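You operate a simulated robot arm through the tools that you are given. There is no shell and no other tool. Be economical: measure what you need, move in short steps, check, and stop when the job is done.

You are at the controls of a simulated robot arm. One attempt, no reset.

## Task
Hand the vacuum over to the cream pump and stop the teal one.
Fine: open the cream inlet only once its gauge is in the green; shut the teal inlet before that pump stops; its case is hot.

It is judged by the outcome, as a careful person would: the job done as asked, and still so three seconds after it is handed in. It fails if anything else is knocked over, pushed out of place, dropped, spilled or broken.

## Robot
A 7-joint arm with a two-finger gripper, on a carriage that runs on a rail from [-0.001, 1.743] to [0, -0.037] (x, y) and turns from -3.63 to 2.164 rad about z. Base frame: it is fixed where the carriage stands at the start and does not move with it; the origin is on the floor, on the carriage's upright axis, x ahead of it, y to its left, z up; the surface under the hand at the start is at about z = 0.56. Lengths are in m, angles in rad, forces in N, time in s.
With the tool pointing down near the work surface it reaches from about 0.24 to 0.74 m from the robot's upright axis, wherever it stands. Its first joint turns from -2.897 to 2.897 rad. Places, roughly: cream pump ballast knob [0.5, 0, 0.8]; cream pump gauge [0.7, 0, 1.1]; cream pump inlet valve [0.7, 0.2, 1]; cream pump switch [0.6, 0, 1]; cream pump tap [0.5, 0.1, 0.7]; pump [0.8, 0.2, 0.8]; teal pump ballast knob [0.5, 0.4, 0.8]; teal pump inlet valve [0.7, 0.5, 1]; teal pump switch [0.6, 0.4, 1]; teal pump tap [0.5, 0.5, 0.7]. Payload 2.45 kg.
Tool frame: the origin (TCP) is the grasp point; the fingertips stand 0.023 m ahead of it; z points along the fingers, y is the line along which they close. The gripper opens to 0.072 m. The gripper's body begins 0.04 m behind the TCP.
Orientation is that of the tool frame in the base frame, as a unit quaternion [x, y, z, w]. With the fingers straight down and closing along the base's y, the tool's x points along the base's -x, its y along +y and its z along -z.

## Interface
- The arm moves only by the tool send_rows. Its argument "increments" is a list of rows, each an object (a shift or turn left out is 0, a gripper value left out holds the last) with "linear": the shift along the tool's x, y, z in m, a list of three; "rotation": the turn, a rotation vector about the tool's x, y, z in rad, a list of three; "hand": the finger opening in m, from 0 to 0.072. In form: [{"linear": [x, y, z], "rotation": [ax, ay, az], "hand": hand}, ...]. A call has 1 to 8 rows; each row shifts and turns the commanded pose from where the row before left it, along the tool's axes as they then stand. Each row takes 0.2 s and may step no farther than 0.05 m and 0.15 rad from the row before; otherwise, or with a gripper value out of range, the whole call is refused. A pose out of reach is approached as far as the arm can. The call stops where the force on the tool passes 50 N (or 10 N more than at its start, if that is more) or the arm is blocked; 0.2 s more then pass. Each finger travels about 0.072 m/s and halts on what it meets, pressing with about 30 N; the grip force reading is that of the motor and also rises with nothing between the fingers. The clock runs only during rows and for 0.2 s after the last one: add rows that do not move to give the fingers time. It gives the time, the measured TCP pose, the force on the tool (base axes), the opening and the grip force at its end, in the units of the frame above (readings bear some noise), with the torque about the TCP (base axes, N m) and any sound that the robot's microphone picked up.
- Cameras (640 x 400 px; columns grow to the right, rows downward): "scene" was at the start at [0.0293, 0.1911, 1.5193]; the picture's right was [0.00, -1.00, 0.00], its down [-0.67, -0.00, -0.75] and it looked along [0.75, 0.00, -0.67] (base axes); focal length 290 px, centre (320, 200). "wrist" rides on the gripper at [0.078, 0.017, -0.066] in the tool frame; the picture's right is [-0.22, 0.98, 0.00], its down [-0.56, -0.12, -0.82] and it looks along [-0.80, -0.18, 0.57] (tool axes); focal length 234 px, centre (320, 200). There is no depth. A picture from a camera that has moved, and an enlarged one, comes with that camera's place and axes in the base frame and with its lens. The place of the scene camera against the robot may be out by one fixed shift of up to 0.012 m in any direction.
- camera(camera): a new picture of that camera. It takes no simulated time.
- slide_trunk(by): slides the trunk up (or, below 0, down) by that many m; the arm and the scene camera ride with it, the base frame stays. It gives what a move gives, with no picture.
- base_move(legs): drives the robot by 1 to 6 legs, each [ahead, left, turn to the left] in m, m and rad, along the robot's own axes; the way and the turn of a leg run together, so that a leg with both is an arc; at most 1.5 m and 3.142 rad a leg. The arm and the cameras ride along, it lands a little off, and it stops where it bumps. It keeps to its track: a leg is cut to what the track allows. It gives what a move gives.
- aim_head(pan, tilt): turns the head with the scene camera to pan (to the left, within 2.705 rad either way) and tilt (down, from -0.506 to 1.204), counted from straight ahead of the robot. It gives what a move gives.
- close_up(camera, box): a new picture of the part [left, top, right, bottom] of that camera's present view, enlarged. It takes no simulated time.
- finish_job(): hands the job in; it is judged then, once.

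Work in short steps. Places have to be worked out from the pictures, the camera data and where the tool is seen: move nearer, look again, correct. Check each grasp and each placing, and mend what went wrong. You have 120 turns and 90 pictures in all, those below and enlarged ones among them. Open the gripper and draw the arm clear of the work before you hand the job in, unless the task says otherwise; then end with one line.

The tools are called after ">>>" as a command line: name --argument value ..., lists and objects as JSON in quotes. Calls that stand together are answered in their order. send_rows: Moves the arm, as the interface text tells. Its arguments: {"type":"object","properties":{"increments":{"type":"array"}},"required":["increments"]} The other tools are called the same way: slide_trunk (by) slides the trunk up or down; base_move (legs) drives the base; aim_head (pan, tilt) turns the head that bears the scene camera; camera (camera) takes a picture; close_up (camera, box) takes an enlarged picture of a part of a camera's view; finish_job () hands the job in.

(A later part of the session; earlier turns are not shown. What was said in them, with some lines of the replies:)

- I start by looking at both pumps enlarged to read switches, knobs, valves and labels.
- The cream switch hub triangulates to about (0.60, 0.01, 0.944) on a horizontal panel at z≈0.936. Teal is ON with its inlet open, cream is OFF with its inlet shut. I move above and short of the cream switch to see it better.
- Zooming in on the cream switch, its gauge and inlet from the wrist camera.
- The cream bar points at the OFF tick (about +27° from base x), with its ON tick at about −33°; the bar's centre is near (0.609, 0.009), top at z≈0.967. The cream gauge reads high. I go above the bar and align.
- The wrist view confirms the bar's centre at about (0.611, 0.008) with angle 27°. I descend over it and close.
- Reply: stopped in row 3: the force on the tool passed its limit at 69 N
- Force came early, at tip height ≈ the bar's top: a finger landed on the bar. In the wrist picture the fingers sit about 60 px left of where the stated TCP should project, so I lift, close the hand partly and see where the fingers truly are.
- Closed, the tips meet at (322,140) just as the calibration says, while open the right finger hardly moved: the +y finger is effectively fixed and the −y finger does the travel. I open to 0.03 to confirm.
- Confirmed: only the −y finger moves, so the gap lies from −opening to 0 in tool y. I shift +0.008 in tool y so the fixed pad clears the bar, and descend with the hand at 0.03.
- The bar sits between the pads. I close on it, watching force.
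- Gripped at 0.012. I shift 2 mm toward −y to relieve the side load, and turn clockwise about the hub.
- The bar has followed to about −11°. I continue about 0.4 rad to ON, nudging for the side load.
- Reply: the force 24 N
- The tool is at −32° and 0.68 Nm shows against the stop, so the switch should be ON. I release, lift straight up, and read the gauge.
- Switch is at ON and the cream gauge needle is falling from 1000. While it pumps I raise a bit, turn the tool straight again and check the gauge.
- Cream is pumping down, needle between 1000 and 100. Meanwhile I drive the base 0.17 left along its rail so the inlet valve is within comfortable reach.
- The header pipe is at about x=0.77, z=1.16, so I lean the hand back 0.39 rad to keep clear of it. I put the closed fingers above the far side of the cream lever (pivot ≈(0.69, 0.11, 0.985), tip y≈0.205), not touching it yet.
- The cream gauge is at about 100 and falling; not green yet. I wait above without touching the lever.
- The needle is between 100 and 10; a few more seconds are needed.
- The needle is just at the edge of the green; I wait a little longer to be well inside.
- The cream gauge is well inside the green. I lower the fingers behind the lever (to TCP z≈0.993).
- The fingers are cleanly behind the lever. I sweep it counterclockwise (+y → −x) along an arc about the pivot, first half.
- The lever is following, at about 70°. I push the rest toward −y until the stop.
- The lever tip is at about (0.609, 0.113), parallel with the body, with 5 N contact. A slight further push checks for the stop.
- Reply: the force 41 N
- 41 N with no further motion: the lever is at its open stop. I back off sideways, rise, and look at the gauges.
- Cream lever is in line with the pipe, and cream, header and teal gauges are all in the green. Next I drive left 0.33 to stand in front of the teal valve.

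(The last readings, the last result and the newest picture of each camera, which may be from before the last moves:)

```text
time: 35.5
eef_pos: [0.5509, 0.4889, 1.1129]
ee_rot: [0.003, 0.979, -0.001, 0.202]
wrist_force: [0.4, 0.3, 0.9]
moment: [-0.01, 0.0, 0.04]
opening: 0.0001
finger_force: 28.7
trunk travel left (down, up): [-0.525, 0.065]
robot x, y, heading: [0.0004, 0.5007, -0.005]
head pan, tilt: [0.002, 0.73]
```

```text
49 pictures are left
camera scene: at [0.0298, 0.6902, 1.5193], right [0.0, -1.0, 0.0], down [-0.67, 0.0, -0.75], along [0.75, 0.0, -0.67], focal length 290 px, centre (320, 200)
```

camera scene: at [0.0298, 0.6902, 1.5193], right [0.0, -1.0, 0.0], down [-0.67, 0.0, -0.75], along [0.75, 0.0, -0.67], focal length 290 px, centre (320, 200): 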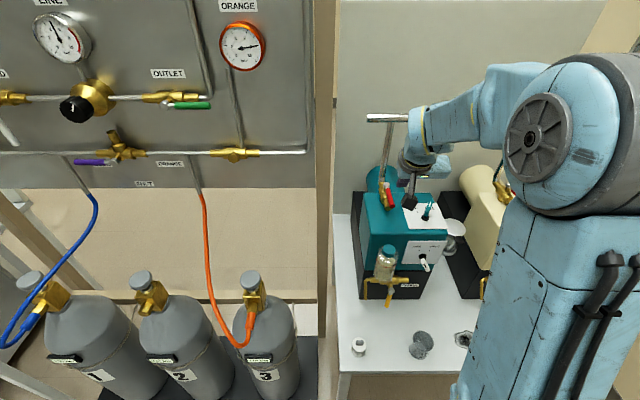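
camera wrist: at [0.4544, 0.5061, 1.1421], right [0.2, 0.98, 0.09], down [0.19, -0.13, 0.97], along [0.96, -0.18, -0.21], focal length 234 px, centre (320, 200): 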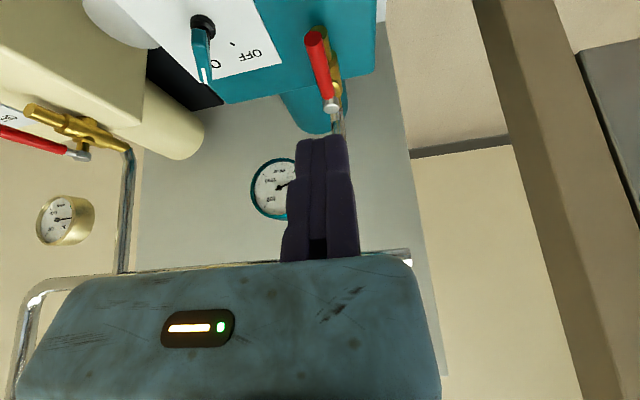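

The teal lever runs from its pivot at about (0.685, 0.486) to its tip at (0.605, 0.484), in line with the pipe. I bring the fingers down on its −y side, keeping the tips well above the hot case.

>>> send_rows --increments '[{"linear": [-0.0124, -0.0113, 0.0303]}, {"linear": [-0.0124, -0.0113, 0.0303]}, {"linear": [-0.0124, -0.0113, 0.0303]}, {}]'

>>> camera --camera "wrist"

```text
time: 36.5
eef_pos: [0.6214, 0.455, 1.0452]
ee_rot: [0.002, 0.979, 0.001, 0.202]
wrist_force: [0.1, -0.1, 0.0]
moment: [0.0, 0.04, 0.0]
opening: 0.0
finger_force: 28.4
trunk travel left (down, up): [-0.525, 0.065]
robot x, y, heading: [0.0035, 0.4959, -0.004]
head pan, tilt: [0.002, 0.73]
```

```text
48 pictures are left
camera wrist: at [0.5245, 0.4723, 1.0739], right [0.2, 0.98, 0.09], down [0.19, -0.13, 0.97], along [0.96, -0.18, -0.21], focal length 234 px, centre (320, 200)
```

wrist: 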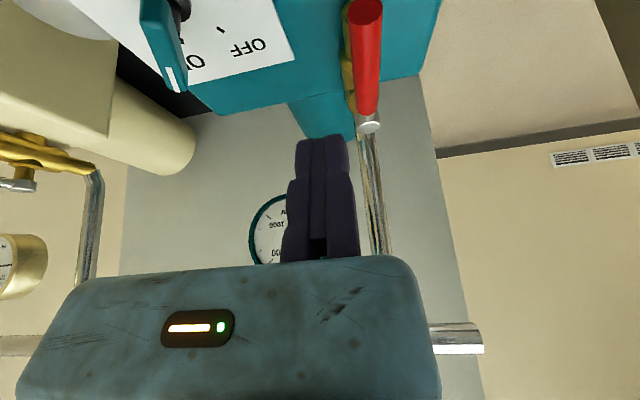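

Lever and fingers are placed as expected: lever axis at y≈0.484, fingers at y≈0.455. I lower to the lever's height.

>>> send_rows --increments '[{"linear": [0.0097, 0, 0.024]}, {"linear": [0.0097, 0, 0.024]}, {}]'

>>> camera --camera "wrist"

```text
time: 37.3
eef_pos: [0.6228, 0.4554, 0.9917]
ee_rot: [0.002, 0.98, 0.001, 0.201]
wrist_force: [-0.3, 0.1, 0.0]
moment: [-0.01, -0.01, -0.02]
opening: 0.0
finger_force: 28.4
trunk travel left (down, up): [-0.525, 0.065]
robot x, y, heading: [-0.0027, 0.4986, -0.0]
head pan, tilt: [0.002, 0.73]
```

```text
47 pictures are left
camera wrist: at [0.5255, 0.4729, 1.0207], right [0.2, 0.98, 0.09], down [0.19, -0.13, 0.97], along [0.96, -0.18, -0.21], focal length 234 px, centre (320, 200)
```

wrist: 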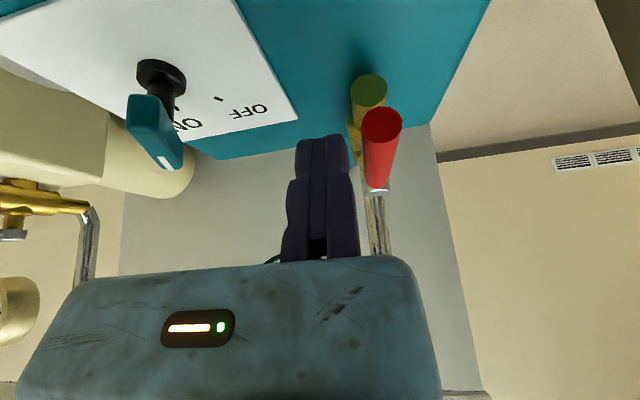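

Fingers sit beside the lever, clear of the body. I sweep it clockwise toward +y, first part.

>>> send_rows --increments '[{"linear": [0.003, 0.014, -0.001]}, {"linear": [0, 0.0155, 0]}, {"linear": [0, 0.0155, 0]}, {"linear": [-0.0072, 0.0145, 0.0029]}, {"linear": [-0.0072, 0.0145, 0.0029]}, {}]'

>>> camera --camera "wrist"

```text
time: 38.7
eef_pos: [0.6351, 0.528, 0.9926]
ee_rot: [0.003, 0.979, -0.001, 0.202]
wrist_force: [0.1, 0.4, 0.0]
moment: [-0.04, -0.01, 0.0]
opening: 0.0
finger_force: 28.7
trunk travel left (down, up): [-0.525, 0.065]
robot x, y, heading: [-0.0007, 0.4973, -0.001]
head pan, tilt: [0.002, 0.73]
```

```text
46 pictures are left
camera wrist: at [0.5383, 0.547, 1.0217], right [0.2, 0.98, 0.09], down [0.19, -0.13, 0.97], along [0.96, -0.18, -0.21], focal length 234 px, centre (320, 200)
```

wrist: 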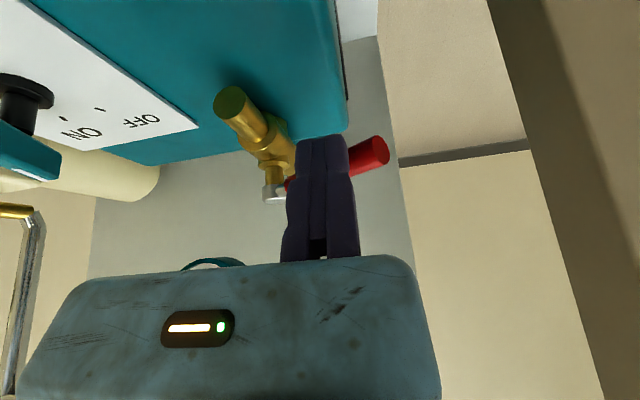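

The lever follows toward +y. I finish the swing toward the shut stop.

>>> send_rows --increments '[{"linear": [-0.013, 0.0085, 0.0053]}, {"linear": [-0.013, 0.0085, 0.0053]}, {"linear": [-0.0046, 0, 0.0019]}, {"linear": [-0.0046, 0, 0.0019]}, {}]'

>>> camera --camera "wrist"

```text
time: 39.9
eef_pos: [0.6747, 0.5453, 0.9933]
ee_rot: [0.003, 0.979, 0.0, 0.203]
wrist_force: [-0.7, -0.5, 0.2]
moment: [-0.02, -0.01, 0.01]
opening: 0.0001
finger_force: 28.8
trunk travel left (down, up): [-0.525, 0.065]
robot x, y, heading: [-0.0005, 0.4992, -0.006]
head pan, tilt: [0.002, 0.73]
```

```text
45 pictures are left
camera wrist: at [0.5769, 0.5634, 1.0225], right [0.2, 0.98, 0.09], down [0.19, -0.13, 0.97], along [0.96, -0.18, -0.21], focal length 234 px, centre (320, 200)
```

wrist: 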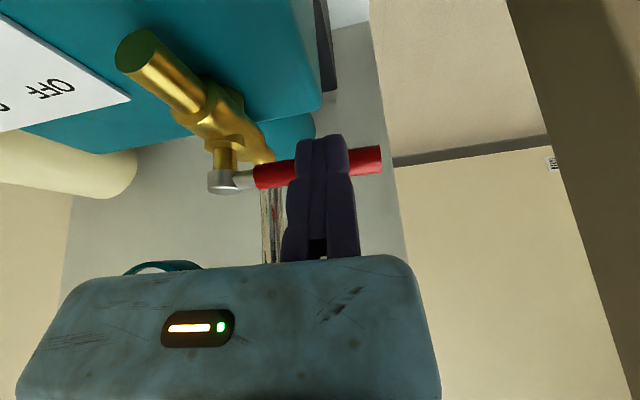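

Almost perpendicular, no stop force yet. I push on gently in +x to find the stop.

>>> send_rows --increments '[{"linear": [-0.0046, 0, 0.0019]}, {"linear": [-0.0046, 0, 0.0019]}, {"linear": [-0.003, 0, 0.0012]}, {}]'

>>> camera --camera "wrist"

```text
time: 40.6
eef_pos: [0.6782, 0.5458, 0.9889]
ee_rot: [0.003, 0.981, 0.001, 0.193]
wrist_force: [-16.4, -1.0, 0.6]
moment: [-0.01, 0.2, 0.07]
opening: 0.0062
finger_force: 28.1
trunk travel left (down, up): [-0.525, 0.065]
robot x, y, heading: [0.0024, 0.4987, -0.002]
head pan, tilt: [0.002, 0.73]
stopped in row 3: the force on the tool passed its limit at 55 N (the readings are from after the stop); the commanded pose is now the measured one
```

```text
44 pictures are left
camera wrist: at [0.5824, 0.564, 1.0193], right [0.21, 0.97, 0.08], down [0.21, -0.13, 0.97], along [0.96, -0.18, -0.23], focal length 234 px, centre (320, 200)
```

wrist: 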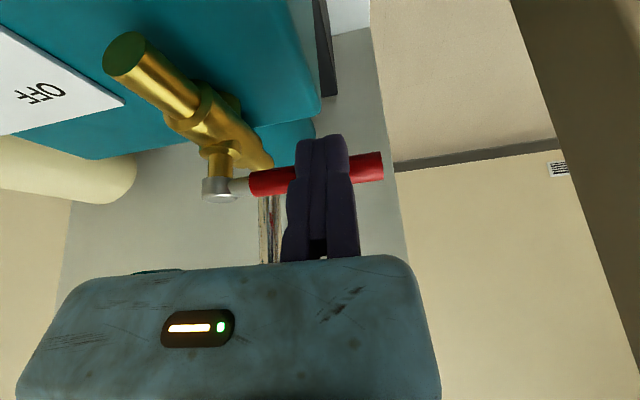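

The stop is reached (55 N): teal inlet shut, lever across the pipe as cream's was. I back off, rise, straighten the tool and look toward the teal switch.

>>> send_rows --increments '[{"linear": [0.0185, 0, -0.008]}, {"linear": [0.0185, 0, -0.008]}, {"linear": [-0.0152, 0, -0.037]}, {"linear": [-0.0152, 0, -0.037]}, {"linear": [-0.0114, 0, -0.0277], "rotation": [0, 0.13, 0]}, {"linear": [0.04, -0.02, 0], "rotation": [0, 0.13, 0]}, {"linear": [0.04, -0.03, 0], "rotation": [0, 0.11, 0]}, {"linear": [0, -0.03, 0]}]'

>>> base_move --legs '[[0, -0.1, 0]]'

>>> camera --camera "wrist"

>>> camera --camera "scene"

```text
time: 42.5
eef_pos: [0.5613, 0.4676, 1.0858]
ee_rot: [0.003, 1.0, 0.001, 0.009]
wrist_force: [0.0, 0.4, 0.2]
moment: [0.01, 0.01, 0.01]
opening: 0.0
finger_force: 28.3
trunk travel left (down, up): [-0.525, 0.065]
robot x, y, heading: [0.0045, 0.501, -0.006]
head pan, tilt: [0.002, 0.73]
```

```text
time: 43.6
eef_pos: [0.5629, 0.3696, 1.0851]
ee_rot: [0.003, 1.0, 0.001, 0.011]
wrist_force: [-0.2, -0.8, -0.5]
moment: [-0.04, 0.01, 0.0]
opening: 0.0
finger_force: 28.6
trunk travel left (down, up): [-0.525, 0.065]
robot x, y, heading: [-0.0013, 0.4011, -0.001]
head pan, tilt: [0.002, 0.73]
```

```text
43 pictures are left
camera wrist: at [0.4839, 0.3868, 1.1483], right [0.22, 0.97, 0.01], down [0.54, -0.13, 0.83], along [0.81, -0.18, -0.56], focal length 234 px, centre (320, 200)
```

wrist: 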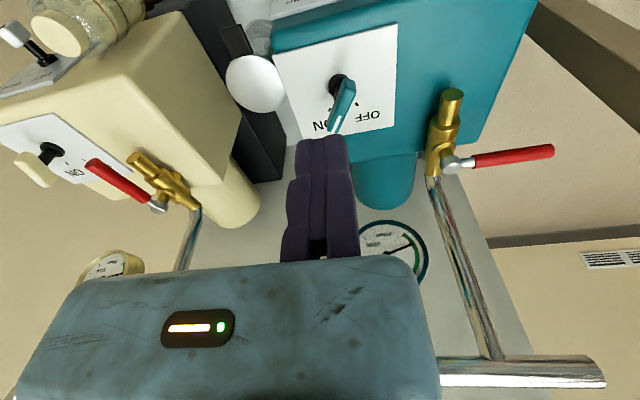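

```text
42 pictures are left
camera scene: at [0.0299, 0.592, 1.5193], right [0.0, -1.0, 0.0], down [-0.67, 0.0, -0.75], along [0.75, 0.0, -0.67], focal length 290 px, centre (320, 200)
```

scene: 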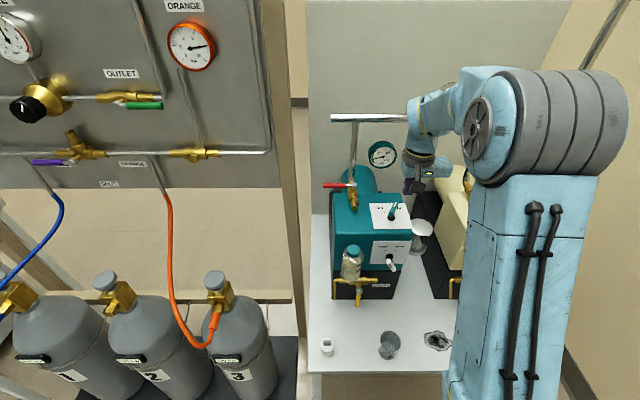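

Teal lever is across its pipe (shut). The teal switch bar is centred near (0.609, 0.377), pointing ON (about −27°). I align above it with the hand opened to 0.03.

>>> send_rows --increments '[{"linear": [-0.0245, 0.007, 0.01], "hand": 0.03}, {"linear": [-0.025, 0.0065, 0.01]}, {"rotation": [0, 0, 0.13]}, {"rotation": [0, 0, 0.13]}, {"rotation": [0, 0, 0.13]}, {"rotation": [0, 0, 0.12]}, {}]'

>>> camera --camera "wrist"

>>> close_up --camera "scene" --box '[310, 100, 470, 300]'

```text
time: 45.2
eef_pos: [0.6131, 0.3834, 1.0646]
ee_rot: [0.256, 0.967, 0.004, 0.01]
wrist_force: [-1.1, 0.4, 0.1]
moment: [0.01, 0.0, -0.05]
opening: 0.0301
finger_force: 0.0
trunk travel left (down, up): [-0.525, 0.065]
robot x, y, heading: [0.0017, 0.4025, -0.002]
head pan, tilt: [0.002, 0.73]
```

```text
41 pictures are left
camera wrist: at [0.5528, 0.4359, 1.129], right [0.67, 0.74, 0.02], down [0.41, -0.39, 0.83], along [0.62, -0.55, -0.56], focal length 234 px, centre (320, 200)
```

wrist: 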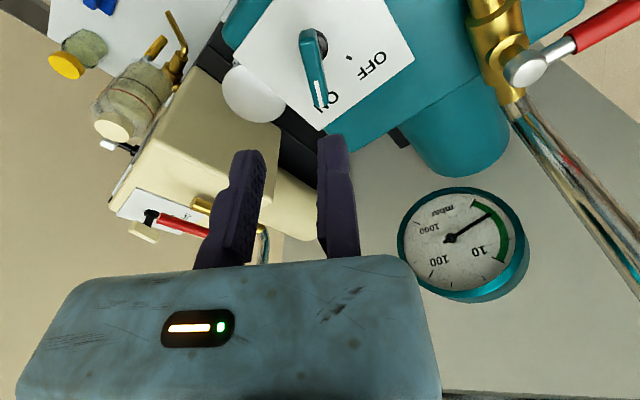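

```text
2.00 times, centred on (390, 200) of scene
camera zoom: at [0.0298, 0.5921, 1.5193], right [0.0, -1.0, 0.0], down [-0.67, 0.0, -0.75], along [0.75, 0.0, -0.67], focal length 580 px, centre (180, 200)
```

zoom: 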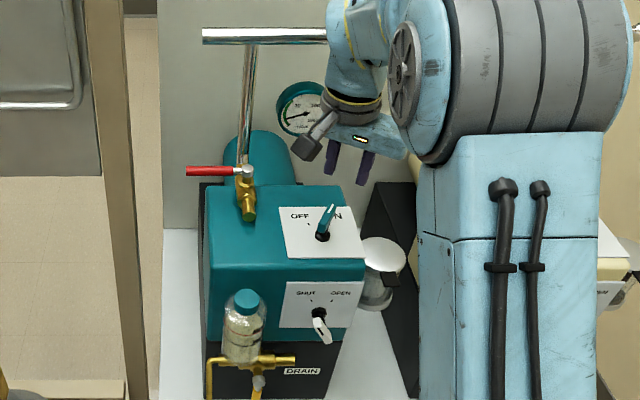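

The bar lies at about −30° as aligned; my estimates of its centre differ by a few mm. I shift +0.004 in tool y, open slightly more, lower part way and look.

>>> send_rows --increments '[{"linear": [0, 0.004, 0.03], "hand": 0.036}, {"linear": [0, 0, 0.03]}, {}]'

>>> camera --camera "wrist"

```text
time: 46.0
eef_pos: [0.6152, 0.3877, 1.0052]
ee_rot: [0.256, 0.967, 0.003, 0.01]
wrist_force: [0.0, -0.5, 0.1]
moment: [-0.02, 0.02, -0.02]
opening: 0.036
finger_force: 0.0
trunk travel left (down, up): [-0.525, 0.065]
robot x, y, heading: [0.0009, 0.4011, -0.003]
head pan, tilt: [0.002, 0.73]
```

```text
39 pictures are left
camera wrist: at [0.5558, 0.4401, 1.0698], right [0.67, 0.74, 0.02], down [0.41, -0.39, 0.83], along [0.62, -0.55, -0.56], focal length 234 px, centre (320, 200)
```

wrist: 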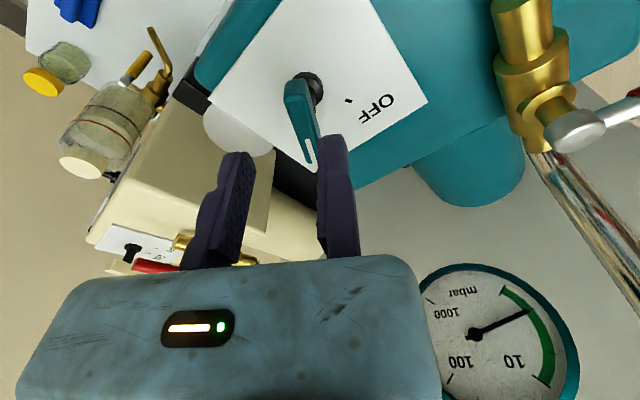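

The bar centre lies about 0.010 on the −y side of the fixed pad, so both fingers clear it. I descend the rest and close.

>>> send_rows --increments '[{"linear": [0, -0.002, 0.016]}, {"linear": [0, 0, 0.016]}, {}, {"hand": 0.0}, {}, {}]'

>>> camera --camera "wrist"

```text
time: 47.4
eef_pos: [0.6152, 0.3849, 0.9749]
ee_rot: [0.256, 0.967, 0.004, 0.011]
wrist_force: [-1.7, -2.3, -0.5]
moment: [-0.61, 0.23, -0.02]
opening: 0.012
finger_force: 39.0
trunk travel left (down, up): [-0.525, 0.065]
robot x, y, heading: [0.0016, 0.3998, -0.005]
head pan, tilt: [0.002, 0.73]
```

```text
38 pictures are left
camera wrist: at [0.5553, 0.4374, 1.0382], right [0.67, 0.74, 0.01], down [0.41, -0.39, 0.83], along [0.62, -0.55, -0.56], focal length 234 px, centre (320, 200)
```

wrist: 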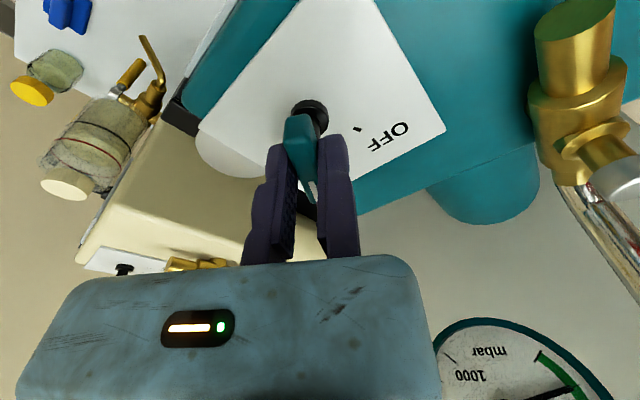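

Gripped at 0.012 with almost no side load. I turn counterclockwise about the hub toward OFF.

>>> send_rows --increments '[{"linear": [0.0008, 0, 0], "rotation": [0, 0, -0.13]}, {"linear": [0.0008, 0, 0], "rotation": [0, 0, -0.13]}, {"linear": [0.0008, 0, 0], "rotation": [0, 0, -0.13]}, {"linear": [0.0008, 0, 0], "rotation": [0, 0, -0.13]}, {"linear": [0.0008, 0, 0], "rotation": [0, 0, -0.13]}, {}]'

```text
time: 48.8
eef_pos: [0.6113, 0.3833, 0.9743]
ee_rot: [-0.067, 0.998, 0.0, 0.01]
wrist_force: [-3.4, -12.3, -1.7]
moment: [-0.06, 0.41, -0.03]
opening: 0.0119
finger_force: 38.7
trunk travel left (down, up): [-0.525, 0.065]
robot x, y, heading: [0.0007, 0.397, -0.002]
head pan, tilt: [0.002, 0.73]
```

Turning freely, with small loads. I continue the remaining 0.4 rad to the stop.

>>> send_rows --increments '[{"linear": [0.0008, -0.0008, 0], "rotation": [0, 0, -0.13]}, {"linear": [0.0008, -0.0008, 0], "rotation": [0, 0, -0.13]}, {"linear": [0.0006, 0, 0], "rotation": [0, 0, -0.13]}, {"rotation": [0, 0, -0.04]}, {}]'

>>> camera --camera "wrist"

```text
time: 50.0
eef_pos: [0.6095, 0.3819, 0.975]
ee_rot: [-0.278, 0.96, -0.002, 0.01]
wrist_force: [-5.2, -13.1, 0.6]
moment: [0.46, 0.08, -0.61]
opening: 0.0122
finger_force: 38.8
trunk travel left (down, up): [-0.525, 0.065]
robot x, y, heading: [-0.0004, 0.3988, -0.009]
head pan, tilt: [0.002, 0.73]
```

```text
37 pictures are left
camera wrist: at [0.5332, 0.3551, 1.0375], right [-0.34, 0.94, 0.0], down [0.52, 0.19, 0.83], along [0.78, 0.28, -0.56], focal length 234 px, centre (320, 200)
```

wrist: 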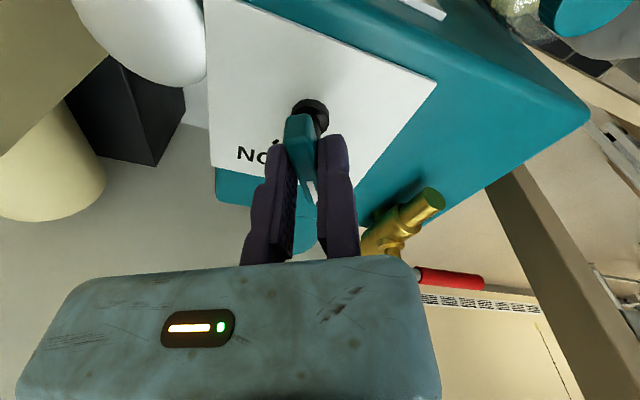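

At +32° with −0.6 Nm against the stop, the teal switch should be OFF. I release, lift clear and draw back.

>>> send_rows --increments '[{"hand": 0.03}, {}, {"linear": [0, 0.001, -0.04]}, {"linear": [0, 0, -0.045]}, {"linear": [0, 0, -0.045]}, {"linear": [0.045, 0, 0]}, {"linear": [0.045, 0, 0]}, {}]'

>>> camera --camera "wrist"

>>> close_up --camera "scene" --box '[310, 100, 510, 300]'

```text
time: 51.8
eef_pos: [0.5279, 0.333, 1.1011]
ee_rot: [-0.278, 0.961, -0.001, 0.01]
wrist_force: [-0.6, -1.2, 0.2]
moment: [-0.01, -0.01, 0.01]
opening: 0.0299
finger_force: 0.1
trunk travel left (down, up): [-0.525, 0.065]
robot x, y, heading: [0.0025, 0.4038, -0.003]
head pan, tilt: [0.002, 0.73]
```

```text
36 pictures are left
camera wrist: at [0.4516, 0.3063, 1.1651], right [-0.34, 0.94, -0.01], down [0.52, 0.19, 0.83], along [0.78, 0.28, -0.56], focal length 234 px, centre (320, 200)
```

wrist: 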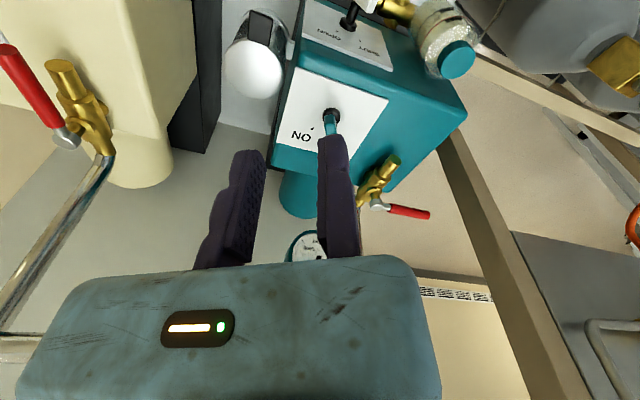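

```text
2.00 times, centred on (410, 200) of scene
camera zoom: at [0.0293, 0.592, 1.5193], right [0.0, -1.0, 0.0], down [-0.67, 0.0, -0.75], along [0.75, 0.0, -0.67], focal length 580 px, centre (140, 200)
```

zoom: 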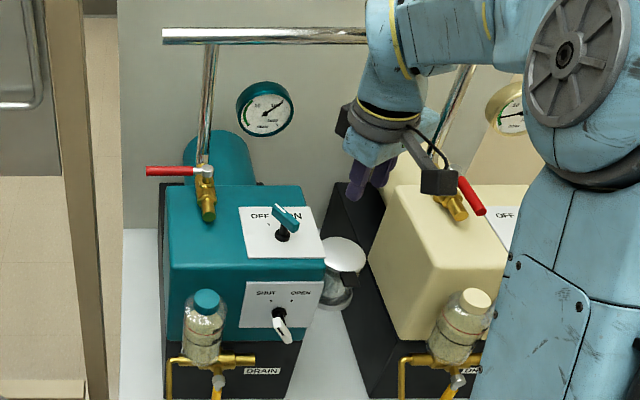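

Teal is OFF with its inlet shut. I raise and draw the arm away and check that the header and cream gauges hold.

>>> send_rows --increments '[{"linear": [0.045, 0, -0.02], "hand": 0.072}, {"linear": [0.045, 0, -0.02]}, {"rotation": [0, 0, 0.14]}, {"rotation": [0, 0, 0.14]}, {"rotation": [0, 0, 0.14]}, {"rotation": [0, 0, 0.14]}, {}, {}]'

>>> base_move --legs '[[0, 0.3, 0]]'

>>> aim_head --pan -0.45 --tilt 0.6

>>> camera --camera "scene"

>>> camera --camera "wrist"

```text
time: 53.6
eef_pos: [0.4537, 0.2879, 1.1407]
ee_rot: [0.0, 1.0, 0.002, 0.011]
wrist_force: [-0.5, -0.2, 0.0]
moment: [-0.01, 0.0, -0.02]
opening: 0.0721
finger_force: 0.0
trunk travel left (down, up): [-0.525, 0.065]
robot x, y, heading: [-0.0005, 0.4026, -0.003]
head pan, tilt: [0.002, 0.73]
```

```text
time: 55.7
eef_pos: [0.4549, 0.5875, 1.1405]
ee_rot: [-0.006, 1.0, 0.001, 0.011]
wrist_force: [-0.2, 0.3, 0.7]
moment: [-0.01, 0.0, 0.0]
opening: 0.0721
finger_force: 0.1
trunk travel left (down, up): [-0.525, 0.065]
robot x, y, heading: [-0.0006, 0.699, -0.0]
head pan, tilt: [0.002, 0.73]
```

```text
time: 56.6
eef_pos: [0.4547, 0.5873, 1.1402]
ee_rot: [-0.005, 1.0, 0.001, 0.01]
wrist_force: [-0.5, -0.7, -1.1]
moment: [0.0, -0.01, 0.01]
opening: 0.072
finger_force: 0.1
trunk travel left (down, up): [-0.525, 0.065]
robot x, y, heading: [-0.0001, 0.7003, 0.007]
head pan, tilt: [-0.45, 0.6]
```

```text
34 pictures are left
camera scene: at [0.0244, 0.8507, 1.5304], right [-0.43, -0.9, 0.0], down [-0.51, 0.24, -0.82], along [0.74, -0.36, -0.57], focal length 290 px, centre (320, 200)
```

scene: 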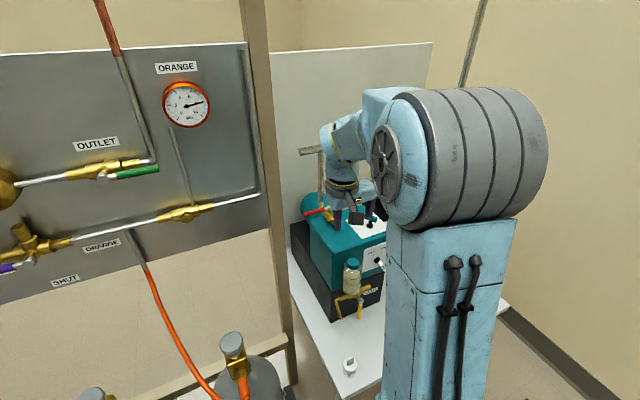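

```text
33 pictures are left
camera wrist: at [0.3749, 0.6042, 1.2038], right [0.21, 0.98, 0.01], down [0.54, -0.12, 0.83], along [0.81, -0.17, -0.56], focal length 234 px, centre (320, 200)
```

wrist: 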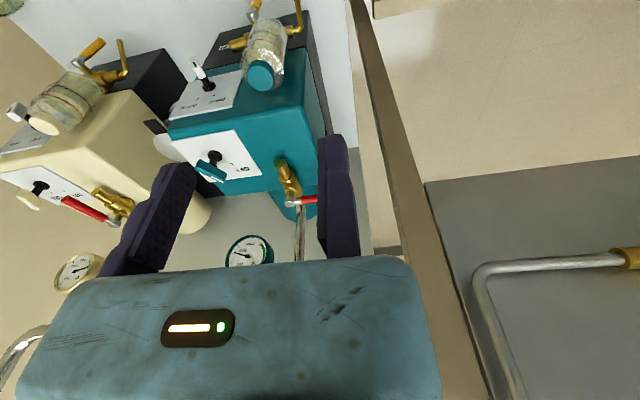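

The arm blocks this view. I drive back to the starting place, from where both pumps and the header gauge were visible, and check.

>>> base_move --legs '[[0, -0.7, 0]]'

>>> aim_head --pan 0.0 --tilt 0.73

>>> camera --camera "scene"

>>> close_up --camera "scene" --box '[180, 70, 420, 220]'

```text
time: 60.5
eef_pos: [0.4537, -0.1142, 1.1409]
ee_rot: [-0.004, 1.0, 0.001, 0.01]
wrist_force: [-0.2, 0.5, 0.2]
moment: [-0.01, 0.0, -0.01]
opening: 0.072
finger_force: 0.1
trunk travel left (down, up): [-0.525, 0.065]
robot x, y, heading: [0.005, -0.0009, 0.002]
head pan, tilt: [-0.45, 0.6]
```

```text
time: 61.4
eef_pos: [0.454, -0.1128, 1.1403]
ee_rot: [-0.003, 1.0, 0.001, 0.01]
wrist_force: [-0.2, -0.5, -0.5]
moment: [0.03, 0.0, 0.02]
opening: 0.072
finger_force: 0.0
trunk travel left (down, up): [-0.525, 0.065]
robot x, y, heading: [-0.0013, 0.0017, 0.002]
head pan, tilt: [0.0, 0.73]
```

```text
32 pictures are left
camera scene: at [0.0294, 0.1887, 1.5193], right [0.0, -1.0, 0.0], down [-0.67, 0.0, -0.75], along [0.75, 0.0, -0.67], focal length 290 px, centre (320, 200)
```

scene: 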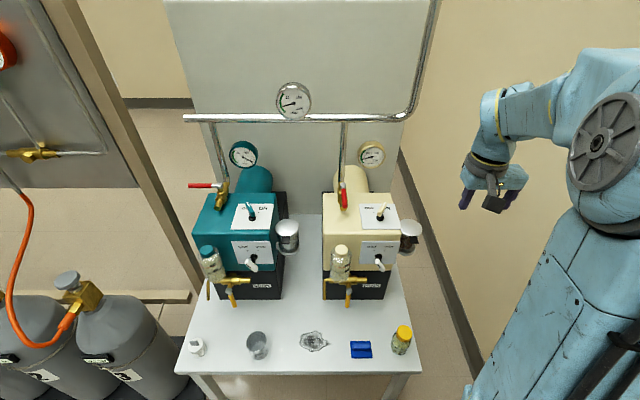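

```text
2.67 times, centred on (300, 145) of scene
camera zoom: at [0.0294, 0.1887, 1.5193], right [0.0, -1.0, 0.0], down [-0.67, 0.0, -0.75], along [0.75, 0.0, -0.67], focal length 773 px, centre (373, 347)
```

zoom: 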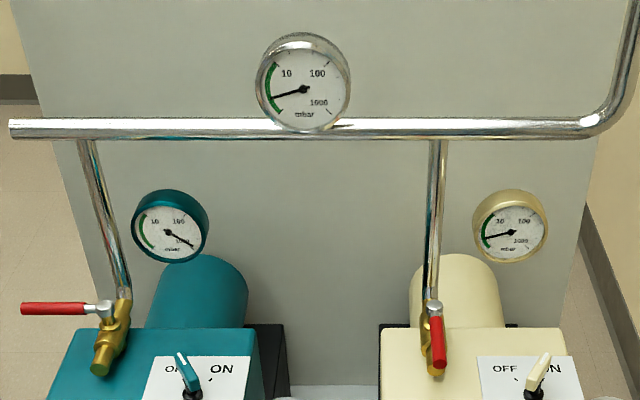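

The header and cream gauges hold in the green. Teal has come up to air, its inlet is shut and its switch is OFF. Nothing else has moved, the gripper is open and the arm is clear, so I hand the job in.

>>> finish_job

```text
The job is handed in.
```

The cream pump now holds the vacuum: it is ON with its inlet open, and its gauge and the header gauge are in the green. The teal pump is stopped, and its inlet was shut before it was switched off.
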